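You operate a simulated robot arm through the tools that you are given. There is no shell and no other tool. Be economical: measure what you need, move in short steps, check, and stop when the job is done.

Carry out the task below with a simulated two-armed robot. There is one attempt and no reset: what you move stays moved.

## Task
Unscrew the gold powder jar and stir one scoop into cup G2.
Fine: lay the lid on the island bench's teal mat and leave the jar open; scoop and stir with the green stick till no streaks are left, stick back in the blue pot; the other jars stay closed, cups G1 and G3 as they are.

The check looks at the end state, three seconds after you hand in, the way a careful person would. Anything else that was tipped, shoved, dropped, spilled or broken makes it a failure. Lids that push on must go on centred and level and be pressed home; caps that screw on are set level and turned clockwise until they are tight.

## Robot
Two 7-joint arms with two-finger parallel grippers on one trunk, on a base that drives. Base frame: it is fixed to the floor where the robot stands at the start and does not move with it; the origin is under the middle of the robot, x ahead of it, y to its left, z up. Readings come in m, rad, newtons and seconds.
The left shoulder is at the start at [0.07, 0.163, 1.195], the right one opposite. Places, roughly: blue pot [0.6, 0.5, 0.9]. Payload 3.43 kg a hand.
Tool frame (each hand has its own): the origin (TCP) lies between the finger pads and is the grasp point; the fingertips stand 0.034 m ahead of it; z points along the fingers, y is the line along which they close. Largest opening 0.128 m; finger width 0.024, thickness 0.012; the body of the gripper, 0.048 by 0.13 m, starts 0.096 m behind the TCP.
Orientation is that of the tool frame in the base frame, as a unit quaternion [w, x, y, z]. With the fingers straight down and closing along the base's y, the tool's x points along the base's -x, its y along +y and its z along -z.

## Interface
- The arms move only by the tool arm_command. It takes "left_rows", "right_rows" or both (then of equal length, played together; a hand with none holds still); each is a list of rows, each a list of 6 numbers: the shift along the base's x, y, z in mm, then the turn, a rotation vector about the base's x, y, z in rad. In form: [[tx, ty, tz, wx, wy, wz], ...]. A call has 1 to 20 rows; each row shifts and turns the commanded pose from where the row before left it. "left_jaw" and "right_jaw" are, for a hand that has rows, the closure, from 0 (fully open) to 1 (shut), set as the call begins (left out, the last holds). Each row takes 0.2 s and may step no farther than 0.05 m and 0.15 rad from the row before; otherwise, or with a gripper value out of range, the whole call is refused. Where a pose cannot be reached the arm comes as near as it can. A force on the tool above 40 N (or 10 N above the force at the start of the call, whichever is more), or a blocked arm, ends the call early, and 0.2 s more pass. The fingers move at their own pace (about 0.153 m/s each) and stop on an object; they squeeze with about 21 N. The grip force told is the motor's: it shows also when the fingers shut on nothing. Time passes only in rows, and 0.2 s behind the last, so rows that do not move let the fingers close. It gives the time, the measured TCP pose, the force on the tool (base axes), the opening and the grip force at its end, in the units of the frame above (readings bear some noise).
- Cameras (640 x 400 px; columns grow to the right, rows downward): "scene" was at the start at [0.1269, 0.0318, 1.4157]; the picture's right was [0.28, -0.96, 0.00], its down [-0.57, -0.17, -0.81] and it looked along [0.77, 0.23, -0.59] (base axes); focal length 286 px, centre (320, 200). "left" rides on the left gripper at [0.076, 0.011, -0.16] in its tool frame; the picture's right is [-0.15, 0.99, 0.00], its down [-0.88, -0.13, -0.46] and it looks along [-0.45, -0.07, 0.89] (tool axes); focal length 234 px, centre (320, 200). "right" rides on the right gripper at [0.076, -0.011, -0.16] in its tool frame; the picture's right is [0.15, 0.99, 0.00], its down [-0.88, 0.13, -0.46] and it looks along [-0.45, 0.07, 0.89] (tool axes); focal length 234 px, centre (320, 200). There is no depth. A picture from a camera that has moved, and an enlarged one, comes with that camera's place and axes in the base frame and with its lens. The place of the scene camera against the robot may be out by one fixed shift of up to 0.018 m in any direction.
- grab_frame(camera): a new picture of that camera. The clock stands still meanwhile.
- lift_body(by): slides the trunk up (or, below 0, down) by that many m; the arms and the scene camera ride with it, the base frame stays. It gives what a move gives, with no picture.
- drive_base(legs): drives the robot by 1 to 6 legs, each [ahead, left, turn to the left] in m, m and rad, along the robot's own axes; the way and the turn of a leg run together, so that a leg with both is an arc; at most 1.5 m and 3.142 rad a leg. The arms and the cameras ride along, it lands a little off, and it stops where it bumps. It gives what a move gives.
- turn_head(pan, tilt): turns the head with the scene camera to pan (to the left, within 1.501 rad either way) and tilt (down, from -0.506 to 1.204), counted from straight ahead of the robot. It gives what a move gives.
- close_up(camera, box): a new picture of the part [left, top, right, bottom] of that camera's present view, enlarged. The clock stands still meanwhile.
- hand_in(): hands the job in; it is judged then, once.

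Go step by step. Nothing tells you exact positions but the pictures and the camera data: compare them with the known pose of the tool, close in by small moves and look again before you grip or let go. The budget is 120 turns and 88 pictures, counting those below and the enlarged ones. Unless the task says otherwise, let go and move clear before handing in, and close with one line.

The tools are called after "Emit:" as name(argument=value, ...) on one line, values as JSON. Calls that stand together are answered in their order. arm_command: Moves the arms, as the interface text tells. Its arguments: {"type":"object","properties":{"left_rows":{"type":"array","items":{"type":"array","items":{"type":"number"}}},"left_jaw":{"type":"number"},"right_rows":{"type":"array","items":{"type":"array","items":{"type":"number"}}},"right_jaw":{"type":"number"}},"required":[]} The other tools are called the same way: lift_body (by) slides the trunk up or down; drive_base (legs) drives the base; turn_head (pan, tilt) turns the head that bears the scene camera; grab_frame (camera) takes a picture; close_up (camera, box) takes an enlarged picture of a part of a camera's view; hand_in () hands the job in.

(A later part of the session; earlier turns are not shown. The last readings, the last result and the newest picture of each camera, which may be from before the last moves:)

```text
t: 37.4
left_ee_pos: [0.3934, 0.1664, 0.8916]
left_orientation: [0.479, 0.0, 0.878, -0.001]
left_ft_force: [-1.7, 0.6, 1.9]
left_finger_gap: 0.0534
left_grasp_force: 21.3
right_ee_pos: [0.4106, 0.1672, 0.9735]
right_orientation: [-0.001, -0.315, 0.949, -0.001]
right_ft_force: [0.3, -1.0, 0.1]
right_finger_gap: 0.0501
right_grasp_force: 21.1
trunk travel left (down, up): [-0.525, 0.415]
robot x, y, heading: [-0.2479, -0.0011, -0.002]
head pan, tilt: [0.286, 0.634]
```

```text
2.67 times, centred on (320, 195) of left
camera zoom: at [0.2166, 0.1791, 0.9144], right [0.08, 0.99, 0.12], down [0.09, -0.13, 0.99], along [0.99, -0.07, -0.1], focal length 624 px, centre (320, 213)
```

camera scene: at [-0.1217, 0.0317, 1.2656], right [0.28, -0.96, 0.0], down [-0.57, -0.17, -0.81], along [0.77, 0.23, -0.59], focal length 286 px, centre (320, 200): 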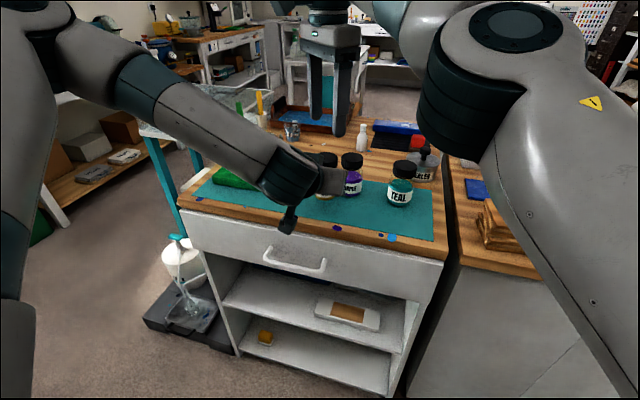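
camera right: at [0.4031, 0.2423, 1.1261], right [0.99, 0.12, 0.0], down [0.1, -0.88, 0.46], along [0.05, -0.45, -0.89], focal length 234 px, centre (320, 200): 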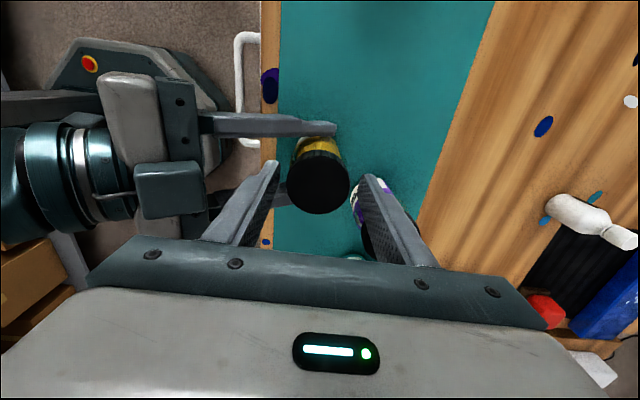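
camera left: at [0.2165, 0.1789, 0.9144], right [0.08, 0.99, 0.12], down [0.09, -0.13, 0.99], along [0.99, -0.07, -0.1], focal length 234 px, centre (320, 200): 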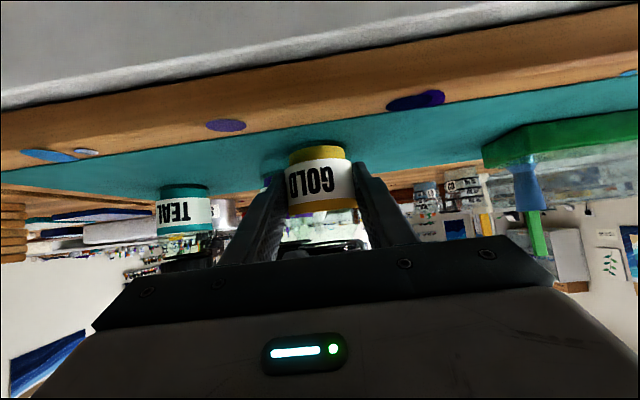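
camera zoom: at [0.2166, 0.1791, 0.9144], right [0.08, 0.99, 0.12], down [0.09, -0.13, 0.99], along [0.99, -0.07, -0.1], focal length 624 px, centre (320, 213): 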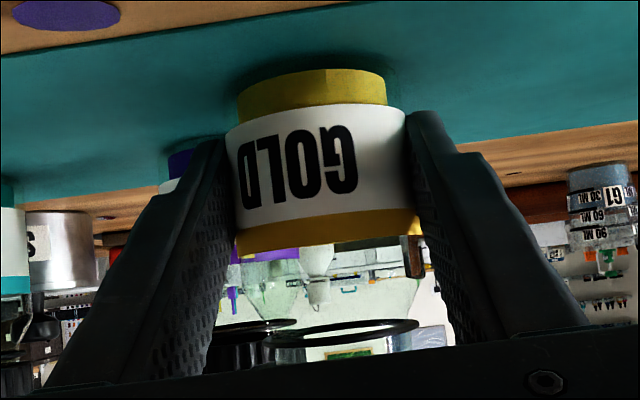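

No resistance, so I lift further and look.

Emit:
arm_command(right_rows=[[0, 0, 8, 0, 0, 0], [0, 0, 12, 0, 0, 0], [0, 0, 20, 0, 0, 0], [0, 0, 20, 0, 0, 0]])

Emit:
grab_frame(camera="right")

Emit:
close_up(camera="scene", box=[240, 90, 400, 210])

```text
t: 38.4
left_ee_pos: [0.3921, 0.1691, 0.8913]
left_orientation: [0.478, -0.001, 0.878, 0.0]
left_ft_force: [-1.6, 0.6, 2.4]
left_finger_gap: 0.0535
left_grasp_force: 21.0
right_ee_pos: [0.4097, 0.1678, 1.0352]
right_orientation: [0.0, -0.315, 0.949, 0.0]
right_ft_force: [0.4, -0.3, -0.8]
right_finger_gap: 0.0503
right_grasp_force: 21.1
trunk travel left (down, up): [-0.525, 0.415]
robot x, y, heading: [-0.25, 0.0014, -0.003]
head pan, tilt: [0.286, 0.634]
```

```text
54 pictures are left
camera right: at [0.3575, 0.112, 1.194], right [-0.71, 0.7, 0.0], down [0.63, 0.63, 0.46], along [0.32, 0.32, -0.89], focal length 234 px, centre (320, 200)
```

right: 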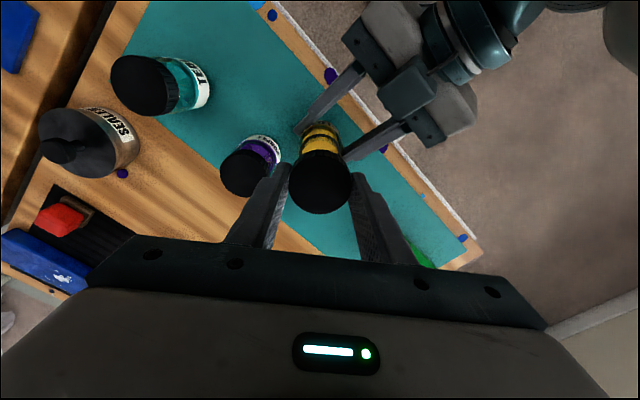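

```text
3.33 times, centred on (320, 150) of scene
camera zoom: at [-0.1232, 0.0319, 1.2657], right [0.28, -0.96, 0.0], down [-0.57, -0.17, -0.81], along [0.77, 0.23, -0.59], focal length 955 px, centre (320, 367)
```

zoom: 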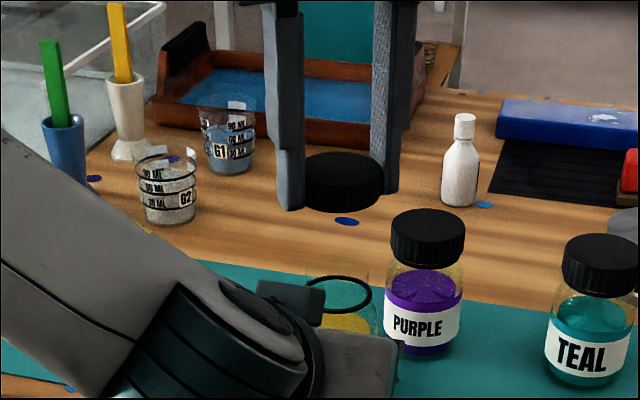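

The lid is off and held. I carry it to a free front spot on the teal mat near (0.40, 0.065) and lower it.

Emit:
arm_command(right_rows=[[-2, -25, 0, 0, 0, 0], [-2, -25, 0, 0, 0, 0], [-2, -25, 0, 0, 0, 0], [-2, -27, 0, 0, 0, 0], [0, 0, -30, 0, 0, 0], [0, 0, -30, 0, 0, 0], [0, 0, -30, 0, 0, 0], [0, 0, -20, 0, 0, 0]])

Emit:
grab_frame(camera="scene")

Emit:
grab_frame(camera="right")

```text
t: 40.2
left_ee_pos: [0.3927, 0.1667, 0.8911]
left_orientation: [0.479, 0.0, 0.878, -0.001]
left_ft_force: [1.0, -0.2, 0.7]
left_finger_gap: 0.0533
left_grasp_force: 20.5
right_ee_pos: [0.4021, 0.0663, 0.9235]
right_orientation: [0.0, -0.316, 0.949, 0.0]
right_ft_force: [0.6, -0.2, 0.2]
right_finger_gap: 0.0501
right_grasp_force: 21.0
trunk travel left (down, up): [-0.525, 0.415]
robot x, y, heading: [-0.2453, -0.0008, 0.0]
head pan, tilt: [0.286, 0.634]
```

```text
52 pictures are left
camera scene: at [-0.1226, 0.0315, 1.2657], right [0.28, -0.96, 0.0], down [-0.57, -0.17, -0.81], along [0.77, 0.23, -0.59], focal length 286 px, centre (320, 200)
```

scene: 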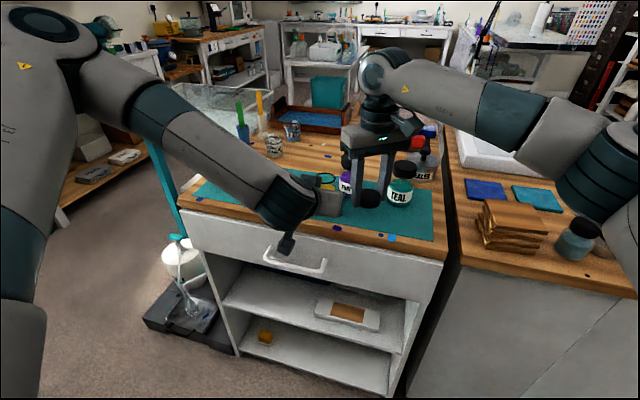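

```text
51 pictures are left
camera right: at [0.3489, 0.01, 1.0833], right [-0.71, 0.7, 0.0], down [0.63, 0.63, 0.46], along [0.32, 0.32, -0.89], focal length 234 px, centre (320, 200)
```

right: 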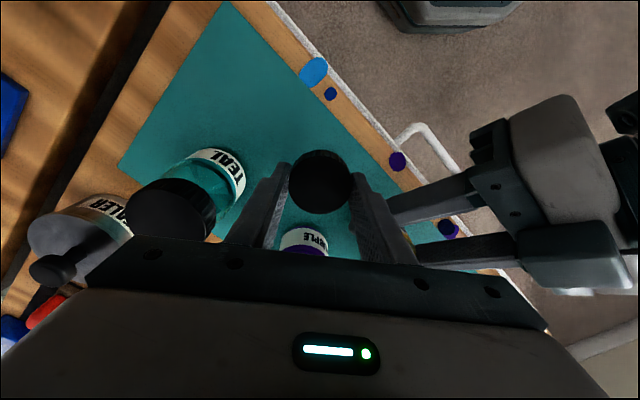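

Clear all round. I lower slowly, watching the force.

Emit:
arm_command(right_rows=[[0, 0, -5, 0, 0, 0], [0, 0, -5, 0, 0, 0], [0, 0, -4, 0, 0, 0]])

Emit:
arm_command(right_rows=[[0, 0, -3, 0, 0, 0]])

Emit:
arm_command(right_rows=[[0, 0, -2, 0, 0, 0]])

```text
t: 41.0
left_ee_pos: [0.3935, 0.1675, 0.8921]
left_orientation: [0.479, 0.0, 0.878, -0.001]
left_ft_force: [-0.3, -0.2, 0.4]
left_finger_gap: 0.0534
left_grasp_force: 21.1
right_ee_pos: [0.4031, 0.0653, 0.9089]
right_orientation: [0.0, -0.316, 0.949, 0.0]
right_ft_force: [0.0, -0.5, 0.1]
right_finger_gap: 0.0499
right_grasp_force: 21.1
trunk travel left (down, up): [-0.525, 0.415]
robot x, y, heading: [-0.2463, 0.0006, 0.001]
head pan, tilt: [0.286, 0.634]
```

```text
t: 41.4
left_ee_pos: [0.3932, 0.1673, 0.8903]
left_orientation: [0.478, 0.0, 0.878, -0.001]
left_ft_force: [-0.3, -0.1, 0.6]
left_finger_gap: 0.0533
left_grasp_force: 21.2
right_ee_pos: [0.4033, 0.0663, 0.9066]
right_orientation: [0.001, -0.316, 0.949, 0.0]
right_ft_force: [-0.3, -0.6, -0.6]
right_finger_gap: 0.0504
right_grasp_force: 21.1
trunk travel left (down, up): [-0.525, 0.415]
robot x, y, heading: [-0.2478, -0.0013, -0.002]
head pan, tilt: [0.286, 0.634]
```

```text
t: 41.8
left_ee_pos: [0.3928, 0.1664, 0.8908]
left_orientation: [0.479, 0.0, 0.878, -0.001]
left_ft_force: [-0.4, 0.4, 1.1]
left_finger_gap: 0.0535
left_grasp_force: 20.9
right_ee_pos: [0.4026, 0.0657, 0.9053]
right_orientation: [0.0, -0.315, 0.949, 0.0]
right_ft_force: [0.2, -0.2, -1.5]
right_finger_gap: 0.0499
right_grasp_force: 20.8
trunk travel left (down, up): [-0.525, 0.415]
robot x, y, heading: [-0.2499, 0.001, 0.003]
head pan, tilt: [0.286, 0.634]
```

Emit:
arm_command(right_rows=[[0, 0, -2, 0, 0, 0]])

Emit:
arm_command(right_rows=[[0, 0, -2, 0, 0, 0]])

Emit:
arm_command(right_rows=[[0, 0, -2, 0, 0, 0]])

Emit:
close_up(camera="scene", box=[300, 130, 440, 230])

```text
t: 42.2
left_ee_pos: [0.3926, 0.1668, 0.8901]
left_orientation: [0.479, -0.001, 0.878, -0.001]
left_ft_force: [-0.1, 0.8, 0.9]
left_finger_gap: 0.0534
left_grasp_force: 20.9
right_ee_pos: [0.4026, 0.0657, 0.9032]
right_orientation: [0.0, -0.315, 0.949, 0.0]
right_ft_force: [-0.3, 0.4, 0.5]
right_finger_gap: 0.0502
right_grasp_force: 21.1
trunk travel left (down, up): [-0.525, 0.415]
robot x, y, heading: [-0.2528, 0.0001, -0.002]
head pan, tilt: [0.286, 0.634]
```

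```text
t: 42.6
left_ee_pos: [0.3924, 0.1683, 0.8915]
left_orientation: [0.479, 0.0, 0.878, -0.001]
left_ft_force: [-0.5, 0.5, 1.1]
left_finger_gap: 0.0536
left_grasp_force: 20.9
right_ee_pos: [0.4024, 0.0658, 0.9012]
right_orientation: [0.0, -0.315, 0.949, -0.001]
right_ft_force: [-0.3, 0.3, 0.6]
right_finger_gap: 0.0501
right_grasp_force: 21.2
trunk travel left (down, up): [-0.525, 0.415]
robot x, y, heading: [-0.2514, -0.0015, 0.0]
head pan, tilt: [0.286, 0.634]
```

```text
t: 43.0
left_ee_pos: [0.3919, 0.1676, 0.8914]
left_orientation: [0.479, -0.001, 0.878, 0.0]
left_ft_force: [0.3, 0.1, 1.8]
left_finger_gap: 0.0535
left_grasp_force: 21.3
right_ee_pos: [0.4037, 0.0645, 0.8986]
right_orientation: [0.0, -0.315, 0.949, 0.001]
right_ft_force: [0.5, 0.2, -1.1]
right_finger_gap: 0.0502
right_grasp_force: 20.9
trunk travel left (down, up): [-0.525, 0.415]
robot x, y, heading: [-0.2494, 0.0008, -0.002]
head pan, tilt: [0.286, 0.634]
```

```text
4.00 times, centred on (370, 180) of scene
camera zoom: at [-0.1227, 0.0316, 1.2657], right [0.28, -0.96, 0.0], down [-0.57, -0.17, -0.81], along [0.77, 0.23, -0.59], focal length 1146 px, centre (120, 280)
```

zoom: 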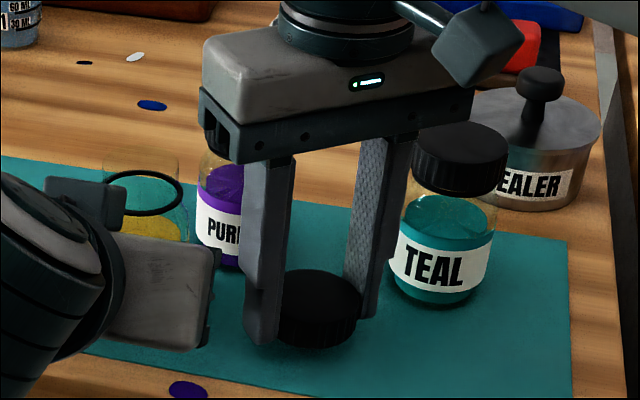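

The lid is only millimetres above the mat. I continue in small steps until contact.

Emit:
arm_command(right_rows=[[0, 0, -2, 0, 0, 0]])

Emit:
arm_command(right_rows=[[0, 0, -2, 0, 0, 0]])

Emit:
arm_command(right_rows=[[0, 0, -1, 0, 0, 0]])

Emit:
arm_command(right_rows=[[0, 0, -1, 0, 0, 0]])

```text
t: 43.4
left_ee_pos: [0.3932, 0.1673, 0.8907]
left_orientation: [0.478, 0.0, 0.878, -0.001]
left_ft_force: [0.5, 0.3, 1.0]
left_finger_gap: 0.0534
left_grasp_force: 21.6
right_ee_pos: [0.4024, 0.0659, 0.8964]
right_orientation: [0.0, -0.315, 0.949, 0.0]
right_ft_force: [-1.1, -0.3, -0.1]
right_finger_gap: 0.0503
right_grasp_force: 20.6
trunk travel left (down, up): [-0.525, 0.415]
robot x, y, heading: [-0.2462, 0.001, -0.001]
head pan, tilt: [0.286, 0.634]
```

```text
t: 43.8
left_ee_pos: [0.3923, 0.1669, 0.8912]
left_orientation: [0.479, -0.001, 0.878, -0.001]
left_ft_force: [-0.2, 0.5, 0.7]
left_finger_gap: 0.0532
left_grasp_force: 21.0
right_ee_pos: [0.4031, 0.0654, 0.8944]
right_orientation: [0.0, -0.316, 0.949, 0.0]
right_ft_force: [-0.8, -0.5, -0.1]
right_finger_gap: 0.0501
right_grasp_force: 21.3
trunk travel left (down, up): [-0.525, 0.415]
robot x, y, heading: [-0.2475, 0.0027, 0.0]
head pan, tilt: [0.286, 0.634]
```

```text
t: 44.2
left_ee_pos: [0.3916, 0.167, 0.8901]
left_orientation: [0.479, -0.001, 0.878, -0.001]
left_ft_force: [-0.2, -0.5, 2.2]
left_finger_gap: 0.0535
left_grasp_force: 20.8
right_ee_pos: [0.4027, 0.0657, 0.8929]
right_orientation: [0.0, -0.316, 0.949, 0.001]
right_ft_force: [0.7, 0.4, -0.8]
right_finger_gap: 0.0501
right_grasp_force: 21.2
trunk travel left (down, up): [-0.525, 0.415]
robot x, y, heading: [-0.2497, 0.0009, 0.001]
head pan, tilt: [0.286, 0.634]
```

```text
t: 44.6
left_ee_pos: [0.3934, 0.1677, 0.8904]
left_orientation: [0.479, 0.0, 0.878, -0.001]
left_ft_force: [0.0, 0.2, 1.7]
left_finger_gap: 0.0535
left_grasp_force: 20.9
right_ee_pos: [0.4033, 0.0652, 0.894]
right_orientation: [0.0, -0.316, 0.949, -0.001]
right_ft_force: [0.7, 0.1, -0.8]
right_finger_gap: 0.0506
right_grasp_force: 20.9
trunk travel left (down, up): [-0.525, 0.415]
robot x, y, heading: [-0.2498, 0.0004, -0.0]
head pan, tilt: [0.286, 0.634]
```

Still no contact force; I check how much gap remains.

Emit:
close_up(camera="scene", box=[340, 170, 420, 225])

Emit:
arm_command(right_rows=[[0, 0, -2, 0, 0, 0]])

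```text
7.27 times, centred on (380, 198) of scene
camera zoom: at [-0.1227, 0.0316, 1.2657], right [0.28, -0.96, 0.0], down [-0.57, -0.17, -0.81], along [0.77, 0.23, -0.59], focal length 2084 px, centre (-116, 218)
```

zoom: 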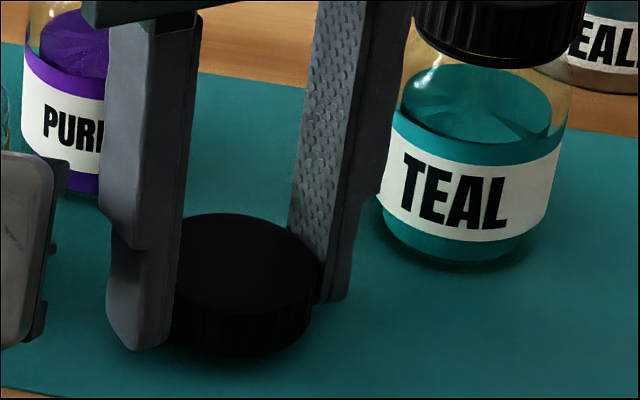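

```text
t: 45.0
left_ee_pos: [0.3928, 0.1677, 0.892]
left_orientation: [0.478, 0.0, 0.878, -0.002]
left_ft_force: [0.3, 0.1, 2.0]
left_finger_gap: 0.0536
left_grasp_force: 21.6
right_ee_pos: [0.4034, 0.0657, 0.8923]
right_orientation: [0.0, -0.316, 0.949, 0.0]
right_ft_force: [0.1, -0.3, 0.3]
right_finger_gap: 0.0501
right_grasp_force: 20.8
trunk travel left (down, up): [-0.525, 0.415]
robot x, y, heading: [-0.2492, -0.0024, -0.004]
head pan, tilt: [0.286, 0.634]
```

Emit:
arm_command(right_rows=[[0, 0, -1.5, 0, 0, 0]])

Emit:
arm_command(right_rows=[[0, 0, -1.5, 0, 0, 0]])

Emit:
arm_command(right_rows=[[0, 0, -1.5, 0, 0, 0]])

Emit:
arm_command(right_rows=[[0, 0, -1.5, 0, 0, 0]])

```text
t: 45.4
left_ee_pos: [0.393, 0.168, 0.8911]
left_orientation: [0.478, 0.0, 0.878, -0.001]
left_ft_force: [-0.3, -0.4, 0.8]
left_finger_gap: 0.0535
left_grasp_force: 20.3
right_ee_pos: [0.4032, 0.065, 0.8889]
right_orientation: [0.001, -0.315, 0.949, 0.001]
right_ft_force: [-0.3, 0.4, -0.3]
right_finger_gap: 0.0501
right_grasp_force: 21.0
trunk travel left (down, up): [-0.525, 0.415]
robot x, y, heading: [-0.2472, -0.0022, -0.0]
head pan, tilt: [0.286, 0.634]
```

```text
t: 45.8
left_ee_pos: [0.3933, 0.1665, 0.891]
left_orientation: [0.478, 0.001, 0.878, -0.002]
left_ft_force: [-0.1, 0.2, 0.7]
left_finger_gap: 0.0537
left_grasp_force: 21.1
right_ee_pos: [0.4018, 0.065, 0.8875]
right_orientation: [0.0, -0.316, 0.949, 0.0]
right_ft_force: [-0.9, -0.1, -0.2]
right_finger_gap: 0.0501
right_grasp_force: 21.3
trunk travel left (down, up): [-0.525, 0.415]
robot x, y, heading: [-0.2518, -0.0021, -0.001]
head pan, tilt: [0.286, 0.634]
```

```text
t: 46.2
left_ee_pos: [0.3922, 0.1674, 0.8918]
left_orientation: [0.479, 0.0, 0.878, -0.001]
left_ft_force: [-0.4, 0.8, 0.2]
left_finger_gap: 0.0538
left_grasp_force: 21.3
right_ee_pos: [0.4021, 0.0652, 0.8859]
right_orientation: [0.0, -0.316, 0.949, 0.0]
right_ft_force: [-0.4, 0.0, 0.2]
right_finger_gap: 0.0503
right_grasp_force: 21.1
trunk travel left (down, up): [-0.525, 0.415]
robot x, y, heading: [-0.2459, -0.0006, -0.003]
head pan, tilt: [0.286, 0.634]
```

```text
t: 46.6
left_ee_pos: [0.3928, 0.1688, 0.8911]
left_orientation: [0.479, 0.0, 0.878, -0.001]
left_ft_force: [0.3, -0.2, 0.9]
left_finger_gap: 0.0535
left_grasp_force: 21.2
right_ee_pos: [0.4027, 0.0658, 0.885]
right_orientation: [0.0, -0.315, 0.949, 0.0]
right_ft_force: [0.1, 1.3, 3.0]
right_finger_gap: 0.05
right_grasp_force: 20.6
trunk travel left (down, up): [-0.525, 0.415]
robot x, y, heading: [-0.2482, 0.0011, -0.005]
head pan, tilt: [0.286, 0.634]
```

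Contact (3 N), so the mat is at z≈0.849. I release the lid and rise.

Emit:
arm_command(right_rows=[[0, 0, 0, 0, 0, 0], [0, 0, 0, 0, 0, 0]], right_jaw=0.42)

Emit:
arm_command(right_rows=[[0, 0, 20, 0, 0, 0], [0, 0, 40, 0, 0, 0], [0, 0, 45, 0, 0, 0], [0, 0, 45, 0, 0, 0]])

Emit:
grab_frame(camera="right")

```text
t: 47.2
left_ee_pos: [0.3925, 0.1672, 0.8912]
left_orientation: [0.479, 0.001, 0.878, -0.002]
left_ft_force: [0.1, 0.2, 0.2]
left_finger_gap: 0.054
left_grasp_force: 21.5
right_ee_pos: [0.4023, 0.0649, 0.8852]
right_orientation: [0.0, -0.315, 0.949, 0.0]
right_ft_force: [0.0, 0.6, 5.0]
right_finger_gap: 0.0739
right_grasp_force: 0.0
trunk travel left (down, up): [-0.525, 0.415]
robot x, y, heading: [-0.247, -0.0033, -0.003]
head pan, tilt: [0.286, 0.634]
```

```text
t: 48.2
left_ee_pos: [0.3923, 0.1677, 0.8912]
left_orientation: [0.478, 0.0, 0.878, -0.002]
left_ft_force: [-0.8, 0.0, 0.3]
left_finger_gap: 0.0536
left_grasp_force: 21.8
right_ee_pos: [0.401, 0.0659, 1.0379]
right_orientation: [0.0, -0.316, 0.949, 0.0]
right_ft_force: [1.6, 0.3, 0.0]
right_finger_gap: 0.0743
right_grasp_force: 0.0
trunk travel left (down, up): [-0.525, 0.415]
robot x, y, heading: [-0.251, -0.0034, -0.003]
head pan, tilt: [0.286, 0.634]
```

```text
48 pictures are left
camera right: at [0.3484, 0.0098, 1.197], right [-0.71, 0.7, 0.0], down [0.63, 0.63, 0.46], along [0.32, 0.32, -0.89], focal length 234 px, centre (320, 200)
```

right: 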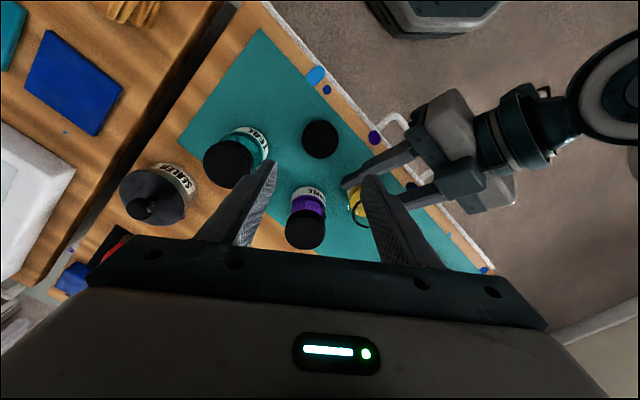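

The lid lies flat on the mat. Now the left hand lifts the open jar slightly and returns it to its original place.

Emit:
arm_command(left_rows=[[0, 0, 10, 0, 0, 0], [0, 0, 10, 0, 0, 0], [5, 15, 5, 0, 0, 0], [10, 20, 0, 0, 0, 0], [15, 20, 0, 0, 0, 0], [20, 20, 0, 0, 0, 0], [20, 5, 0, 0, 0, 0], [10, 0, 0, 0, 0, 0], [0, 0, -10, 0, 0, 0], [0, 0, -8, 0, 0, 0], [0, 0, -5, 0, 0, 0]])

Emit:
arm_command(left_rows=[[0, 0, -1, 0, 0, 0], [0, 0, -0.7, 0, 0, 0]])

Emit:
grab_frame(camera="left")

```text
t: 50.6
left_ee_pos: [0.473, 0.2473, 0.8924]
left_orientation: [0.478, 0.0, 0.878, -0.001]
left_ft_force: [0.1, -0.5, -0.6]
left_finger_gap: 0.0531
left_grasp_force: 21.1
right_ee_pos: [0.4017, 0.0649, 1.0368]
right_orientation: [0.0, -0.315, 0.949, 0.0]
right_ft_force: [-0.5, -0.6, 0.2]
right_finger_gap: 0.0741
right_grasp_force: 0.1
trunk travel left (down, up): [-0.525, 0.415]
robot x, y, heading: [-0.2509, 0.0016, -0.007]
head pan, tilt: [0.286, 0.634]
```

```text
t: 51.2
left_ee_pos: [0.4727, 0.247, 0.8902]
left_orientation: [0.479, 0.0, 0.878, -0.002]
left_ft_force: [0.9, 0.8, 0.0]
left_finger_gap: 0.0536
left_grasp_force: 21.1
right_ee_pos: [0.4014, 0.0649, 1.0363]
right_orientation: [0.0, -0.315, 0.949, 0.0]
right_ft_force: [0.3, 0.0, 0.8]
right_finger_gap: 0.0742
right_grasp_force: 0.0
trunk travel left (down, up): [-0.525, 0.415]
robot x, y, heading: [-0.2511, -0.0006, 0.003]
head pan, tilt: [0.286, 0.634]
```

```text
47 pictures are left
camera left: at [0.2966, 0.2589, 0.9146], right [0.08, 0.99, 0.12], down [0.09, -0.13, 0.99], along [0.99, -0.07, -0.1], focal length 234 px, centre (320, 200)
```

left: 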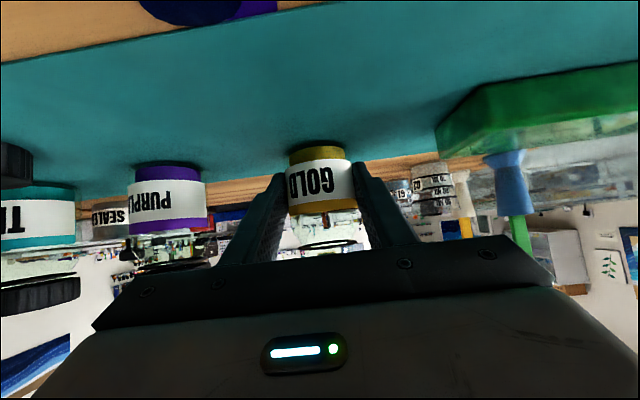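

Emit:
arm_command(left_rows=[[0, 0, -0.7, 0, 0, 0], [0, 0, 0, 0, 0, 0]])

Emit:
arm_command(left_rows=[[0, 0, -0.8, 0, 0, 0], [0, 0, 0, 0, 0, 0]])

```text
t: 51.8
left_ee_pos: [0.4721, 0.247, 0.8903]
left_orientation: [0.479, 0.0, 0.878, -0.001]
left_ft_force: [0.0, -0.6, -1.0]
left_finger_gap: 0.0535
left_grasp_force: 21.6
right_ee_pos: [0.4022, 0.0642, 1.0363]
right_orientation: [0.0, -0.316, 0.949, 0.0]
right_ft_force: [0.1, 1.3, 0.9]
right_finger_gap: 0.0742
right_grasp_force: 0.1
trunk travel left (down, up): [-0.525, 0.415]
robot x, y, heading: [-0.2509, 0.0008, -0.006]
head pan, tilt: [0.286, 0.634]
```

```text
t: 52.4
left_ee_pos: [0.4729, 0.2475, 0.8923]
left_orientation: [0.48, 0.0, 0.877, -0.001]
left_ft_force: [0.5, 0.8, 4.5]
left_finger_gap: 0.0536
left_grasp_force: 20.7
right_ee_pos: [0.4018, 0.0653, 1.0368]
right_orientation: [0.0, -0.316, 0.949, -0.001]
right_ft_force: [0.5, -0.3, 0.4]
right_finger_gap: 0.0741
right_grasp_force: 0.1
trunk travel left (down, up): [-0.525, 0.415]
robot x, y, heading: [-0.2486, 0.0006, -0.007]
head pan, tilt: [0.286, 0.634]
```

The jar is seated (4.5 N contact). I open the left hand and back straight out.

Emit:
arm_command(left_rows=[[0, 0, 0, 0, 0, 0], [0, 0, 0, 0, 0, 0], [-15, 0, 10, 0, 0, 0], [-20, 0, 13, 0, 0, 0], [-20, 0, 13, 0, 0, 0], [-20, 0, 13, 0, 0, 0], [0, 0, 40, 0, 0, 0], [0, 0, 40, 0, 0, 0], [0, 0, 30, 0, 0, 0]], left_jaw=0.4)

Emit:
arm_command(right_rows=[[0, -20, 20, 0, 0, -0.1], [0, -20, 20, 0, 0, -0.1], [0, -20, 20, 0, 0, -0.1], [0, -20, 20, 0, 0, -0.1], [0, -20, 20, 0, 0, -0.1]])

Emit:
lift_body(by=0.15)

Emit:
grab_frame(camera="scene")

```text
t: 54.4
left_ee_pos: [0.3958, 0.2466, 1.0507]
left_orientation: [0.48, 0.0, 0.878, -0.001]
left_ft_force: [0.9, 0.1, 0.2]
left_finger_gap: 0.0769
left_grasp_force: 0.0
right_ee_pos: [0.4024, 0.0633, 1.0377]
right_orientation: [0.0, -0.316, 0.949, 0.0]
right_ft_force: [0.1, 0.4, -0.1]
right_finger_gap: 0.0741
right_grasp_force: 0.1
trunk travel left (down, up): [-0.525, 0.415]
robot x, y, heading: [-0.2511, 0.0015, -0.007]
head pan, tilt: [0.286, 0.634]
```

```text
t: 55.6
left_ee_pos: [0.3971, 0.2463, 1.0481]
left_orientation: [0.479, 0.0, 0.878, -0.001]
left_ft_force: [0.8, 0.0, 0.6]
left_finger_gap: 0.0769
left_grasp_force: 0.1
right_ee_pos: [0.4021, -0.0348, 1.1355]
right_orientation: [0.0, -0.07, 0.998, -0.001]
right_ft_force: [0.5, 0.5, 1.1]
right_finger_gap: 0.0743
right_grasp_force: 0.0
trunk travel left (down, up): [-0.525, 0.415]
robot x, y, heading: [-0.2504, -0.0032, -0.001]
head pan, tilt: [0.286, 0.634]
```

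```text
t: 57.3
left_ee_pos: [0.3972, 0.2464, 1.1987]
left_orientation: [0.479, 0.0, 0.878, -0.001]
left_ft_force: [0.0, 0.4, 0.1]
left_finger_gap: 0.077
left_grasp_force: 0.1
right_ee_pos: [0.404, -0.0339, 1.2854]
right_orientation: [0.0, -0.071, 0.997, 0.001]
right_ft_force: [-0.1, 0.5, 0.6]
right_finger_gap: 0.0741
right_grasp_force: 0.1
trunk travel left (down, up): [-0.675, 0.265]
robot x, y, heading: [-0.2485, 0.0038, -0.004]
head pan, tilt: [0.286, 0.634]
```

```text
46 pictures are left
camera scene: at [-0.1224, 0.0318, 1.4156], right [0.28, -0.96, 0.0], down [-0.57, -0.17, -0.81], along [0.77, 0.23, -0.59], focal length 286 px, centre (320, 200)
```

scene: 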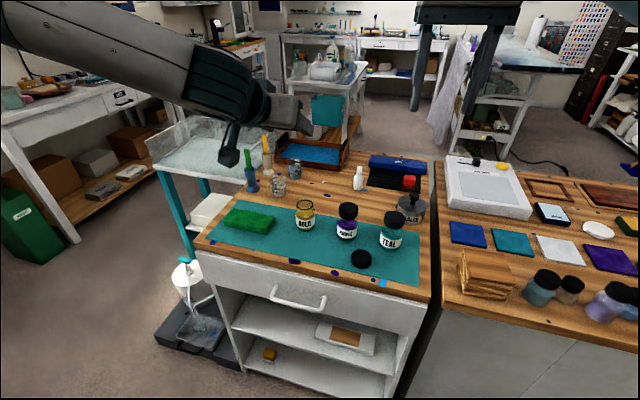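

Jar is open and back in place, lid on the mat. I drive forward to the original standing place to reach the pot and cup with the left hand, then turn that hand straight down.

Emit:
drive_base(legs=[[0.25, 0, 0]])

Emit:
arm_command(left_rows=[[-20, 20, 8, 0, 0.1, 0], [-20, 20, 8, 0, 0.1, 0], [-20, 20, 8, 0, 0.1, 0], [-20, 20, 8, 0, 0.1, 0], [-10, 20, 8, 0, 0.1, 0], [0, 20, 0, 0, 0.1, 0], [0, 20, 0, 0, 0.1, 0], [0, 20, 0, 0, 0.1, 0], [0, 20, 0, 0, 0.1, 0], [0, 20, 0, 0, 0.099, 0]])

Emit:
grab_frame(camera="left")

Emit:
close_up(camera="scene", box=[180, 160, 300, 260])

```text
t: 59.1
left_ee_pos: [0.6464, 0.2468, 1.1992]
left_orientation: [0.48, 0.001, 0.877, -0.002]
left_ft_force: [-0.6, -1.0, -0.2]
left_finger_gap: 0.0768
left_grasp_force: 0.1
right_ee_pos: [0.6519, -0.0352, 1.2853]
right_orientation: [0.0, -0.07, 0.998, 0.0]
right_ft_force: [0.4, 0.6, -0.2]
right_finger_gap: 0.0744
right_grasp_force: 0.2
trunk travel left (down, up): [-0.675, 0.265]
robot x, y, heading: [0.0013, 0.0001, -0.005]
head pan, tilt: [0.286, 0.634]
```

```text
t: 61.3
left_ee_pos: [0.5572, 0.4466, 1.2389]
left_orientation: [-0.001, 0.0, 1.0, -0.002]
left_ft_force: [-0.3, -0.9, -1.0]
left_finger_gap: 0.0768
left_grasp_force: 0.1
right_ee_pos: [0.652, -0.0353, 1.284]
right_orientation: [0.0, -0.071, 0.997, 0.0]
right_ft_force: [0.1, -0.5, -0.3]
right_finger_gap: 0.074
right_grasp_force: 0.0
trunk travel left (down, up): [-0.675, 0.265]
robot x, y, heading: [-0.0017, 0.0018, -0.006]
head pan, tilt: [0.286, 0.634]
```

```text
45 pictures are left
camera left: at [0.4808, 0.4583, 1.3988], right [0.15, 0.99, -0.01], down [0.88, -0.13, 0.45], along [0.45, -0.07, -0.89], focal length 234 px, centre (320, 200)
```

left: 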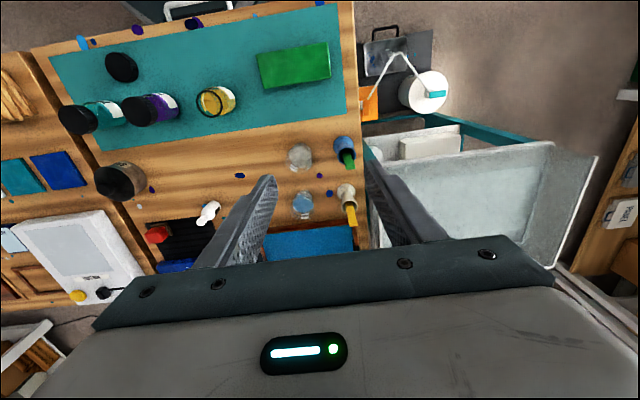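

```text
4.00 times, centred on (240, 210) of scene
camera zoom: at [0.1274, 0.0313, 1.4156], right [0.28, -0.96, 0.0], down [-0.57, -0.17, -0.81], along [0.77, 0.23, -0.59], focal length 1146 px, centre (640, 160)
```

zoom: 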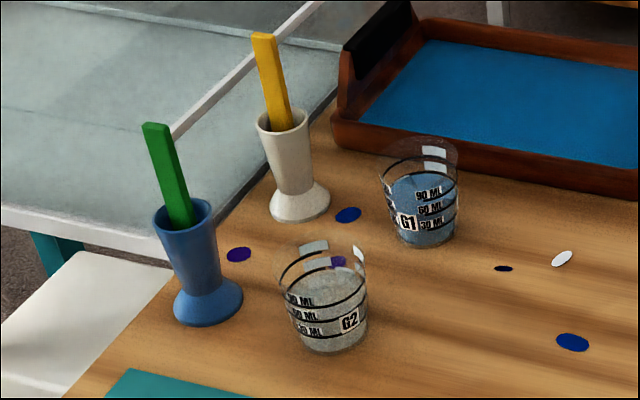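

The stick stands almost vertical in the blue pot. I zoom the wrist camera to see which way its flat faces are turned.

Emit:
close_up(camera="left", box=[270, 120, 390, 240])

```text
3.33 times, centred on (330, 180) of left
camera zoom: at [0.4808, 0.4583, 1.3988], right [0.15, 0.99, -0.01], down [0.88, -0.13, 0.45], along [0.45, -0.07, -0.89], focal length 781 px, centre (287, 267)
```

zoom: 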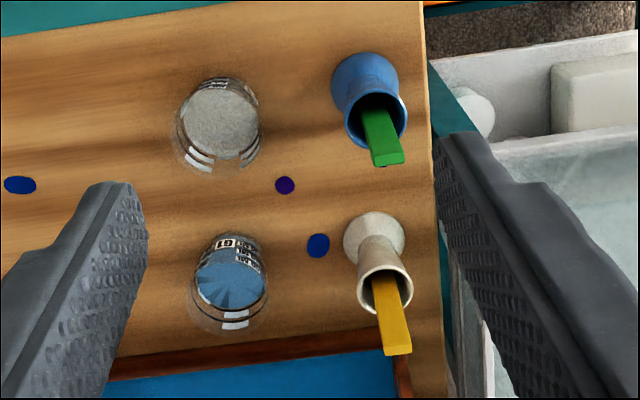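

The stick is thin along x and wide along y, so I turn the left hand 90° to close along x, and place it above the stick at about (0.626, 0.490).

Emit:
arm_command(left_rows=[[6, 4, -5, 0, 0, 0.131], [6, 4, -5, 0, 0, 0.131], [6, 4, -5, 0, 0, 0.131], [6, 4, -5, 0, 0, 0.131], [6, 4, -5, 0, 0, 0.131], [6, 4, -5, 0, 0, 0.131], [6, 4, -5, 0, 0, 0.131], [6, 4, -5, 0, 0, 0.131], [6, 4, -10, 0, 0, 0.131], [6, 3, -10, 0, 0, 0.131], [5, 2, -10, 0, 0, 0.131], [4, 2, -10, 0, 0, 0.13]], left_jaw=0.5)

Emit:
grab_frame(camera="left")

Emit:
close_up(camera="scene", box=[170, 90, 330, 250])

```text
t: 63.9
left_ee_pos: [0.6266, 0.49, 1.158]
left_orientation: [-0.001, 0.708, -0.706, 0.001]
left_ft_force: [0.3, -0.3, -0.3]
left_finger_gap: 0.064
left_grasp_force: 0.1
right_ee_pos: [0.6534, -0.0345, 1.2861]
right_orientation: [0.0, -0.071, 0.998, 0.0]
right_ft_force: [-0.2, 0.1, -0.8]
right_finger_gap: 0.0742
right_grasp_force: 0.0
trunk travel left (down, up): [-0.675, 0.265]
robot x, y, heading: [0.0016, -0.0013, -0.005]
head pan, tilt: [0.286, 0.634]
```

```text
42 pictures are left
camera left: at [0.6138, 0.4136, 1.3187], right [-0.99, 0.14, 0.0], down [0.13, 0.88, 0.46], along [0.07, 0.45, -0.89], focal length 234 px, centre (320, 200)
```

left: 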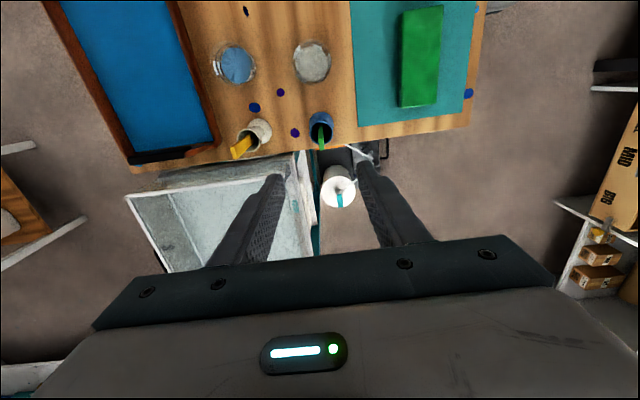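

```text
2.50 times, centred on (250, 170) of scene
camera zoom: at [0.1268, 0.0311, 1.4156], right [0.28, -0.96, 0.0], down [-0.57, -0.17, -0.81], along [0.77, 0.23, -0.59], focal length 716 px, centre (495, 275)
```

zoom: 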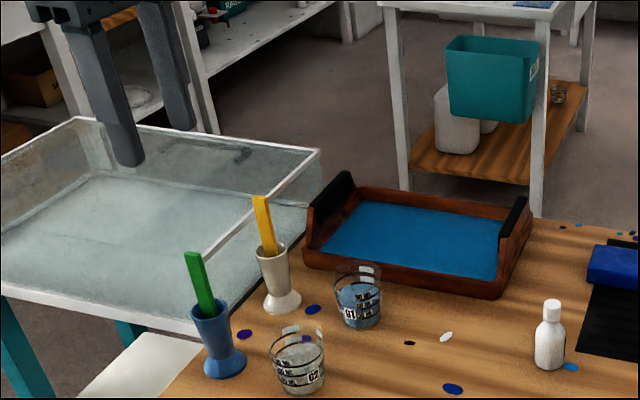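

Stick top estimates converge at (0.625, 0.493, 1.00). I descend to just above it and check alignment.

Emit:
arm_command(left_rows=[[-1, 2, -25, 0, 0, 0], [-1, 0, -25, 0, 0, 0], [0, 0, -25, 0, 0, 0]])

Emit:
close_up(camera="left", box=[220, 80, 420, 240])

Emit:
close_up(camera="scene", box=[180, 120, 300, 240])

```text
t: 64.7
left_ee_pos: [0.6245, 0.4904, 1.0828]
left_orientation: [-0.001, 0.708, -0.707, 0.001]
left_ft_force: [-0.2, 0.5, 0.2]
left_finger_gap: 0.064
left_grasp_force: 0.1
right_ee_pos: [0.6524, -0.0349, 1.2846]
right_orientation: [0.0, -0.071, 0.997, 0.0]
right_ft_force: [0.8, 0.4, 0.2]
right_finger_gap: 0.0743
right_grasp_force: 0.1
trunk travel left (down, up): [-0.675, 0.265]
robot x, y, heading: [-0.0012, -0.0019, -0.007]
head pan, tilt: [0.286, 0.634]
```

```text
2.50 times, centred on (320, 160) of left
camera zoom: at [0.6114, 0.4158, 1.2433], right [-0.99, 0.14, 0.0], down [0.13, 0.88, 0.46], along [0.07, 0.45, -0.89], focal length 585 px, centre (320, 300)
```

zoom: 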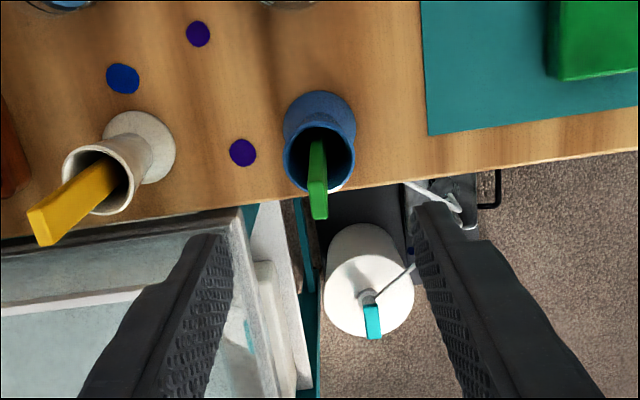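

```text
3.33 times, centred on (240, 180) of scene
camera zoom: at [0.1268, 0.0314, 1.4157], right [0.28, -0.96, 0.0], down [-0.57, -0.17, -0.81], along [0.77, 0.23, -0.59], focal length 955 px, centre (587, 267)
```

zoom: 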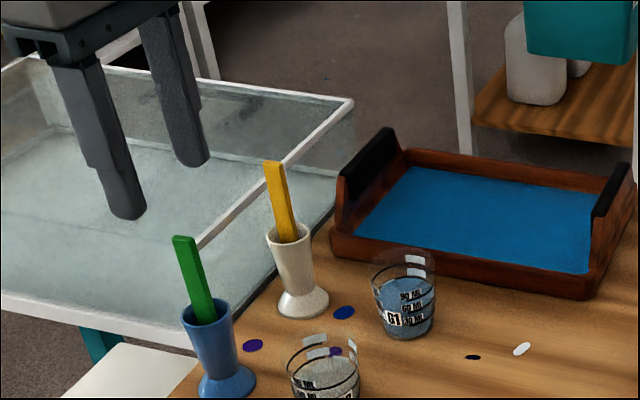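

Aligned within about 2 mm. I descend so the fingertips straddle the stick's top 30 mm, then close.

Emit:
arm_command(left_rows=[[-1, 2, -20, 0, 0, 0], [0, 0, -20, 0, 0, 0], [0, 0, -20, 0, 0, 0], [0, 0, -14, 0, 0, 0]], left_jaw=0.6)

Emit:
close_up(camera="left", box=[220, 80, 420, 240])

Emit:
close_up(camera="scene", box=[180, 140, 280, 240])

```text
t: 65.7
left_ee_pos: [0.6231, 0.4922, 1.0086]
left_orientation: [-0.002, 0.707, -0.707, 0.001]
left_ft_force: [0.5, 0.4, 0.1]
left_finger_gap: 0.0512
left_grasp_force: 0.0
right_ee_pos: [0.651, -0.0349, 1.2852]
right_orientation: [0.0, -0.07, 0.998, 0.0]
right_ft_force: [-0.6, -0.1, 0.5]
right_finger_gap: 0.0739
right_grasp_force: 0.1
trunk travel left (down, up): [-0.675, 0.265]
robot x, y, heading: [-0.0015, -0.0005, -0.005]
head pan, tilt: [0.286, 0.634]
```

```text
2.50 times, centred on (320, 160) of left
camera zoom: at [0.6107, 0.4174, 1.1693], right [-0.99, 0.15, 0.0], down [0.13, 0.88, 0.46], along [0.07, 0.45, -0.89], focal length 585 px, centre (320, 300)
```

zoom: 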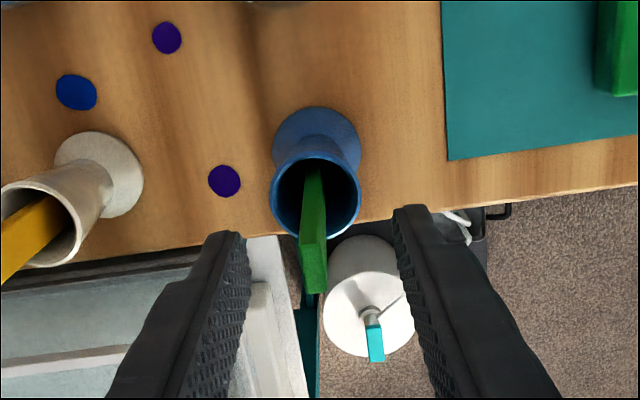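

```text
4.00 times, centred on (230, 190) of scene
camera zoom: at [0.1269, 0.0313, 1.4156], right [0.28, -0.96, 0.0], down [-0.57, -0.17, -0.81], along [0.77, 0.23, -0.59], focal length 1146 px, centre (680, 240)
```

zoom: 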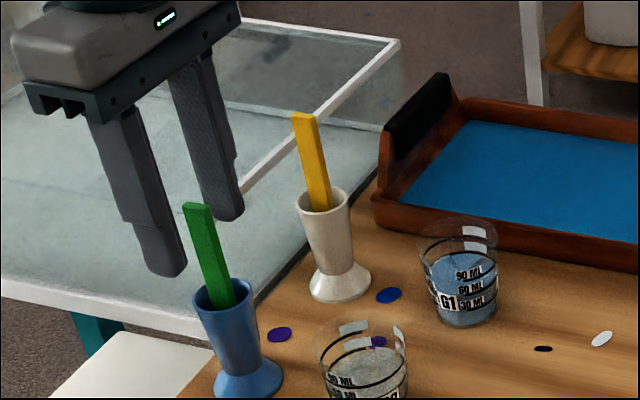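

The stick lies between the fingers, perhaps 3 mm toward −y. I nudge and close on it.

Emit:
arm_command(left_rows=[[0, -3, 0, 0, 0, 0], [0, 0, 0, 0, 0, 0]])

Emit:
arm_command(left_rows=[[0, 0, 0, 0, 0, 0], [0, 0, 0, 0, 0, 0], [0, 0, 0, 0, 0, 0]], left_jaw=1.0)

Emit:
close_up(camera="left", box=[220, 80, 420, 240])

Emit:
close_up(camera="scene", box=[180, 140, 280, 240])

```text
t: 66.3
left_ee_pos: [0.6218, 0.4899, 1.0105]
left_orientation: [-0.002, 0.707, -0.707, 0.001]
left_ft_force: [-0.4, 0.7, -0.4]
left_finger_gap: 0.0514
left_grasp_force: 0.0
right_ee_pos: [0.6528, -0.0354, 1.2859]
right_orientation: [0.0, -0.07, 0.998, 0.0]
right_ft_force: [-0.2, 0.4, -1.1]
right_finger_gap: 0.0744
right_grasp_force: 0.1
trunk travel left (down, up): [-0.675, 0.265]
robot x, y, heading: [-0.0031, 0.0051, -0.006]
head pan, tilt: [0.286, 0.634]
```

```text
t: 67.1
left_ee_pos: [0.6229, 0.4898, 1.011]
left_orientation: [-0.001, 0.707, -0.707, 0.001]
left_ft_force: [1.5, -0.3, 0.1]
left_finger_gap: 0.0058
left_grasp_force: 20.6
right_ee_pos: [0.6527, -0.0349, 1.2848]
right_orientation: [0.0, -0.071, 0.997, 0.0]
right_ft_force: [-0.2, 0.6, 0.7]
right_finger_gap: 0.0741
right_grasp_force: 0.2
trunk travel left (down, up): [-0.675, 0.265]
robot x, y, heading: [0.0036, -0.0031, -0.004]
head pan, tilt: [0.286, 0.634]
```

```text
2.50 times, centred on (320, 160) of left
camera zoom: at [0.6106, 0.414, 1.1702], right [-0.99, 0.15, 0.0], down [0.13, 0.88, 0.46], along [0.07, 0.45, -0.89], focal length 585 px, centre (320, 300)
```

zoom: 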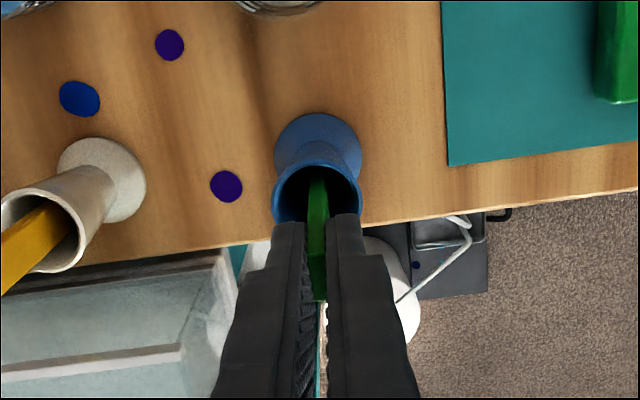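

```text
4.00 times, centred on (230, 190) of scene
camera zoom: at [0.1266, 0.0309, 1.4157], right [0.28, -0.96, 0.0], down [-0.57, -0.17, -0.81], along [0.77, 0.23, -0.59], focal length 1146 px, centre (680, 240)
```

zoom: 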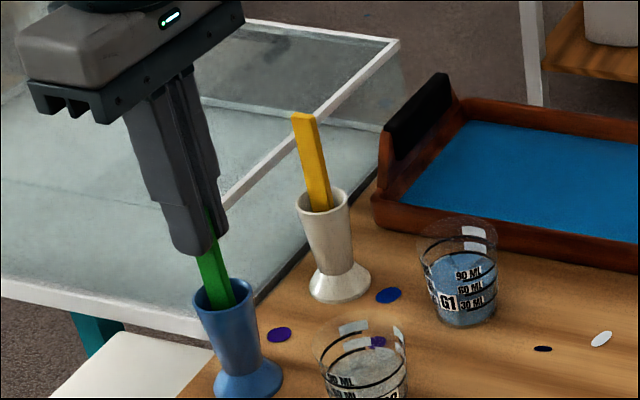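

Stick gripped (5.8 mm). I lift it straight out of the pot and look at it.

Emit:
arm_command(left_rows=[[0, 0, 15, 0, 0, 0], [0, 0, 25, 0, 0, 0], [0, 0, 30, 0, 0, 0], [0, 0, 30, 0, 0, 0], [0, 0, 30, 0, 0, 0], [0, 0, 20, 0, 0, 0]])

Emit:
close_up(camera="scene", box=[160, 80, 300, 250])

Emit:
grab_frame(camera="left")

```text
t: 68.5
left_ee_pos: [0.6228, 0.4887, 1.1612]
left_orientation: [-0.003, 0.707, -0.707, 0.0]
left_ft_force: [-0.7, -0.7, -0.3]
left_finger_gap: 0.0056
left_grasp_force: 21.0
right_ee_pos: [0.653, -0.0359, 1.2853]
right_orientation: [0.0, -0.071, 0.997, 0.0]
right_ft_force: [0.2, -0.2, 0.0]
right_finger_gap: 0.0743
right_grasp_force: 0.0
trunk travel left (down, up): [-0.675, 0.265]
robot x, y, heading: [0.0007, -0.0023, -0.006]
head pan, tilt: [0.286, 0.634]
```

```text
2.35 times, centred on (230, 165) of scene
camera zoom: at [0.1262, 0.0306, 1.4157], right [0.28, -0.96, 0.0], down [-0.57, -0.17, -0.81], along [0.77, 0.23, -0.59], focal length 674 px, centre (532, 282)
```

zoom: 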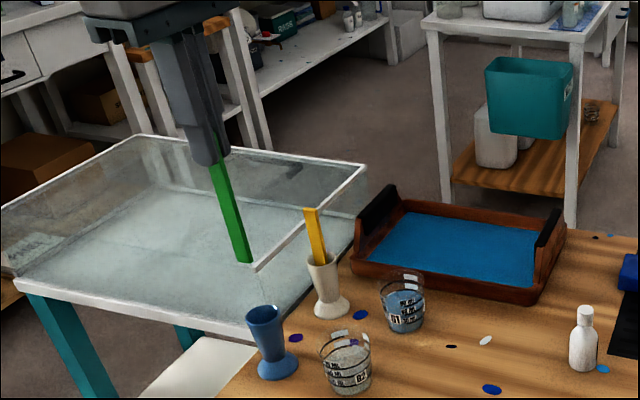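

```text
33 pictures are left
camera left: at [0.6106, 0.4134, 1.3209], right [-0.99, 0.15, 0.0], down [0.13, 0.88, 0.46], along [0.07, 0.45, -0.89], focal length 234 px, centre (320, 200)
```

left: 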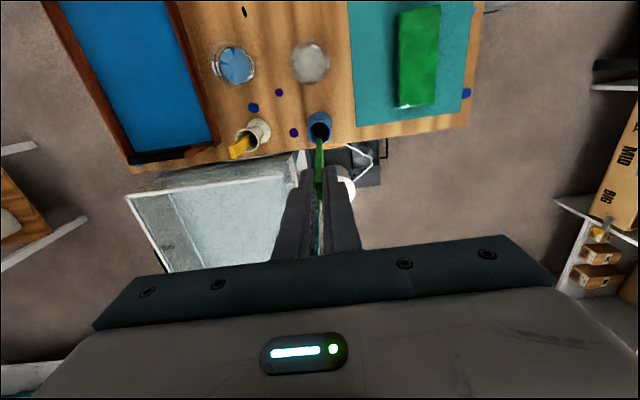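

The stick hangs about 0.117 m below the fingertips. I carry it over to above the open gold jar at about (0.491, 0.247).

Emit:
arm_command(left_rows=[[-16, -30, 2, 0, 0, 0], [-16, -30, 2, 0, 0, 0], [-17, -30, 0, 0, 0, 0], [-17, -30, 0, 0, 0, 0], [-17, -30, 0, 0, 0, 0], [-17, -31, 0, 0, 0, 0], [-16, -31, 0, 0, 0, 0], [-16, -30, 0, 0, 0, 0]])

Emit:
grab_frame(camera="left")

Emit:
close_up(camera="scene", box=[210, 140, 350, 310])

```text
t: 70.3
left_ee_pos: [0.4909, 0.2482, 1.1646]
left_orientation: [-0.001, 0.708, -0.706, 0.001]
left_ft_force: [0.4, 0.1, 0.2]
left_finger_gap: 0.0057
left_grasp_force: 20.6
right_ee_pos: [0.6526, -0.0357, 1.2851]
right_orientation: [0.0, -0.071, 0.997, 0.0]
right_ft_force: [-0.3, 0.2, 0.4]
right_finger_gap: 0.0741
right_grasp_force: 0.0
trunk travel left (down, up): [-0.675, 0.265]
robot x, y, heading: [-0.0032, -0.0025, -0.001]
head pan, tilt: [0.286, 0.634]
```

```text
32 pictures are left
camera left: at [0.4784, 0.1724, 1.3245], right [-0.99, 0.14, 0.0], down [0.13, 0.88, 0.46], along [0.07, 0.45, -0.89], focal length 234 px, centre (320, 200)
```

left: 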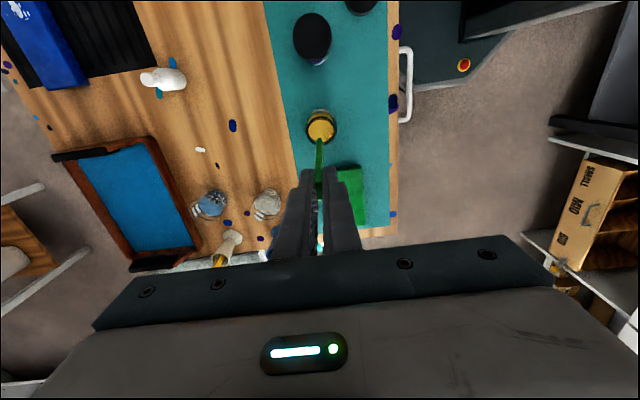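

```text
2.35 times, centred on (280, 225) of scene
camera zoom: at [0.1265, 0.0307, 1.4157], right [0.28, -0.96, 0.0], down [-0.57, -0.17, -0.81], along [0.77, 0.23, -0.59], focal length 674 px, centre (414, 141)
```

zoom: 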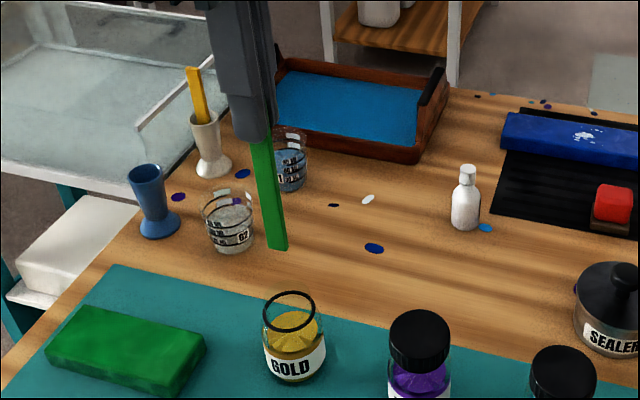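

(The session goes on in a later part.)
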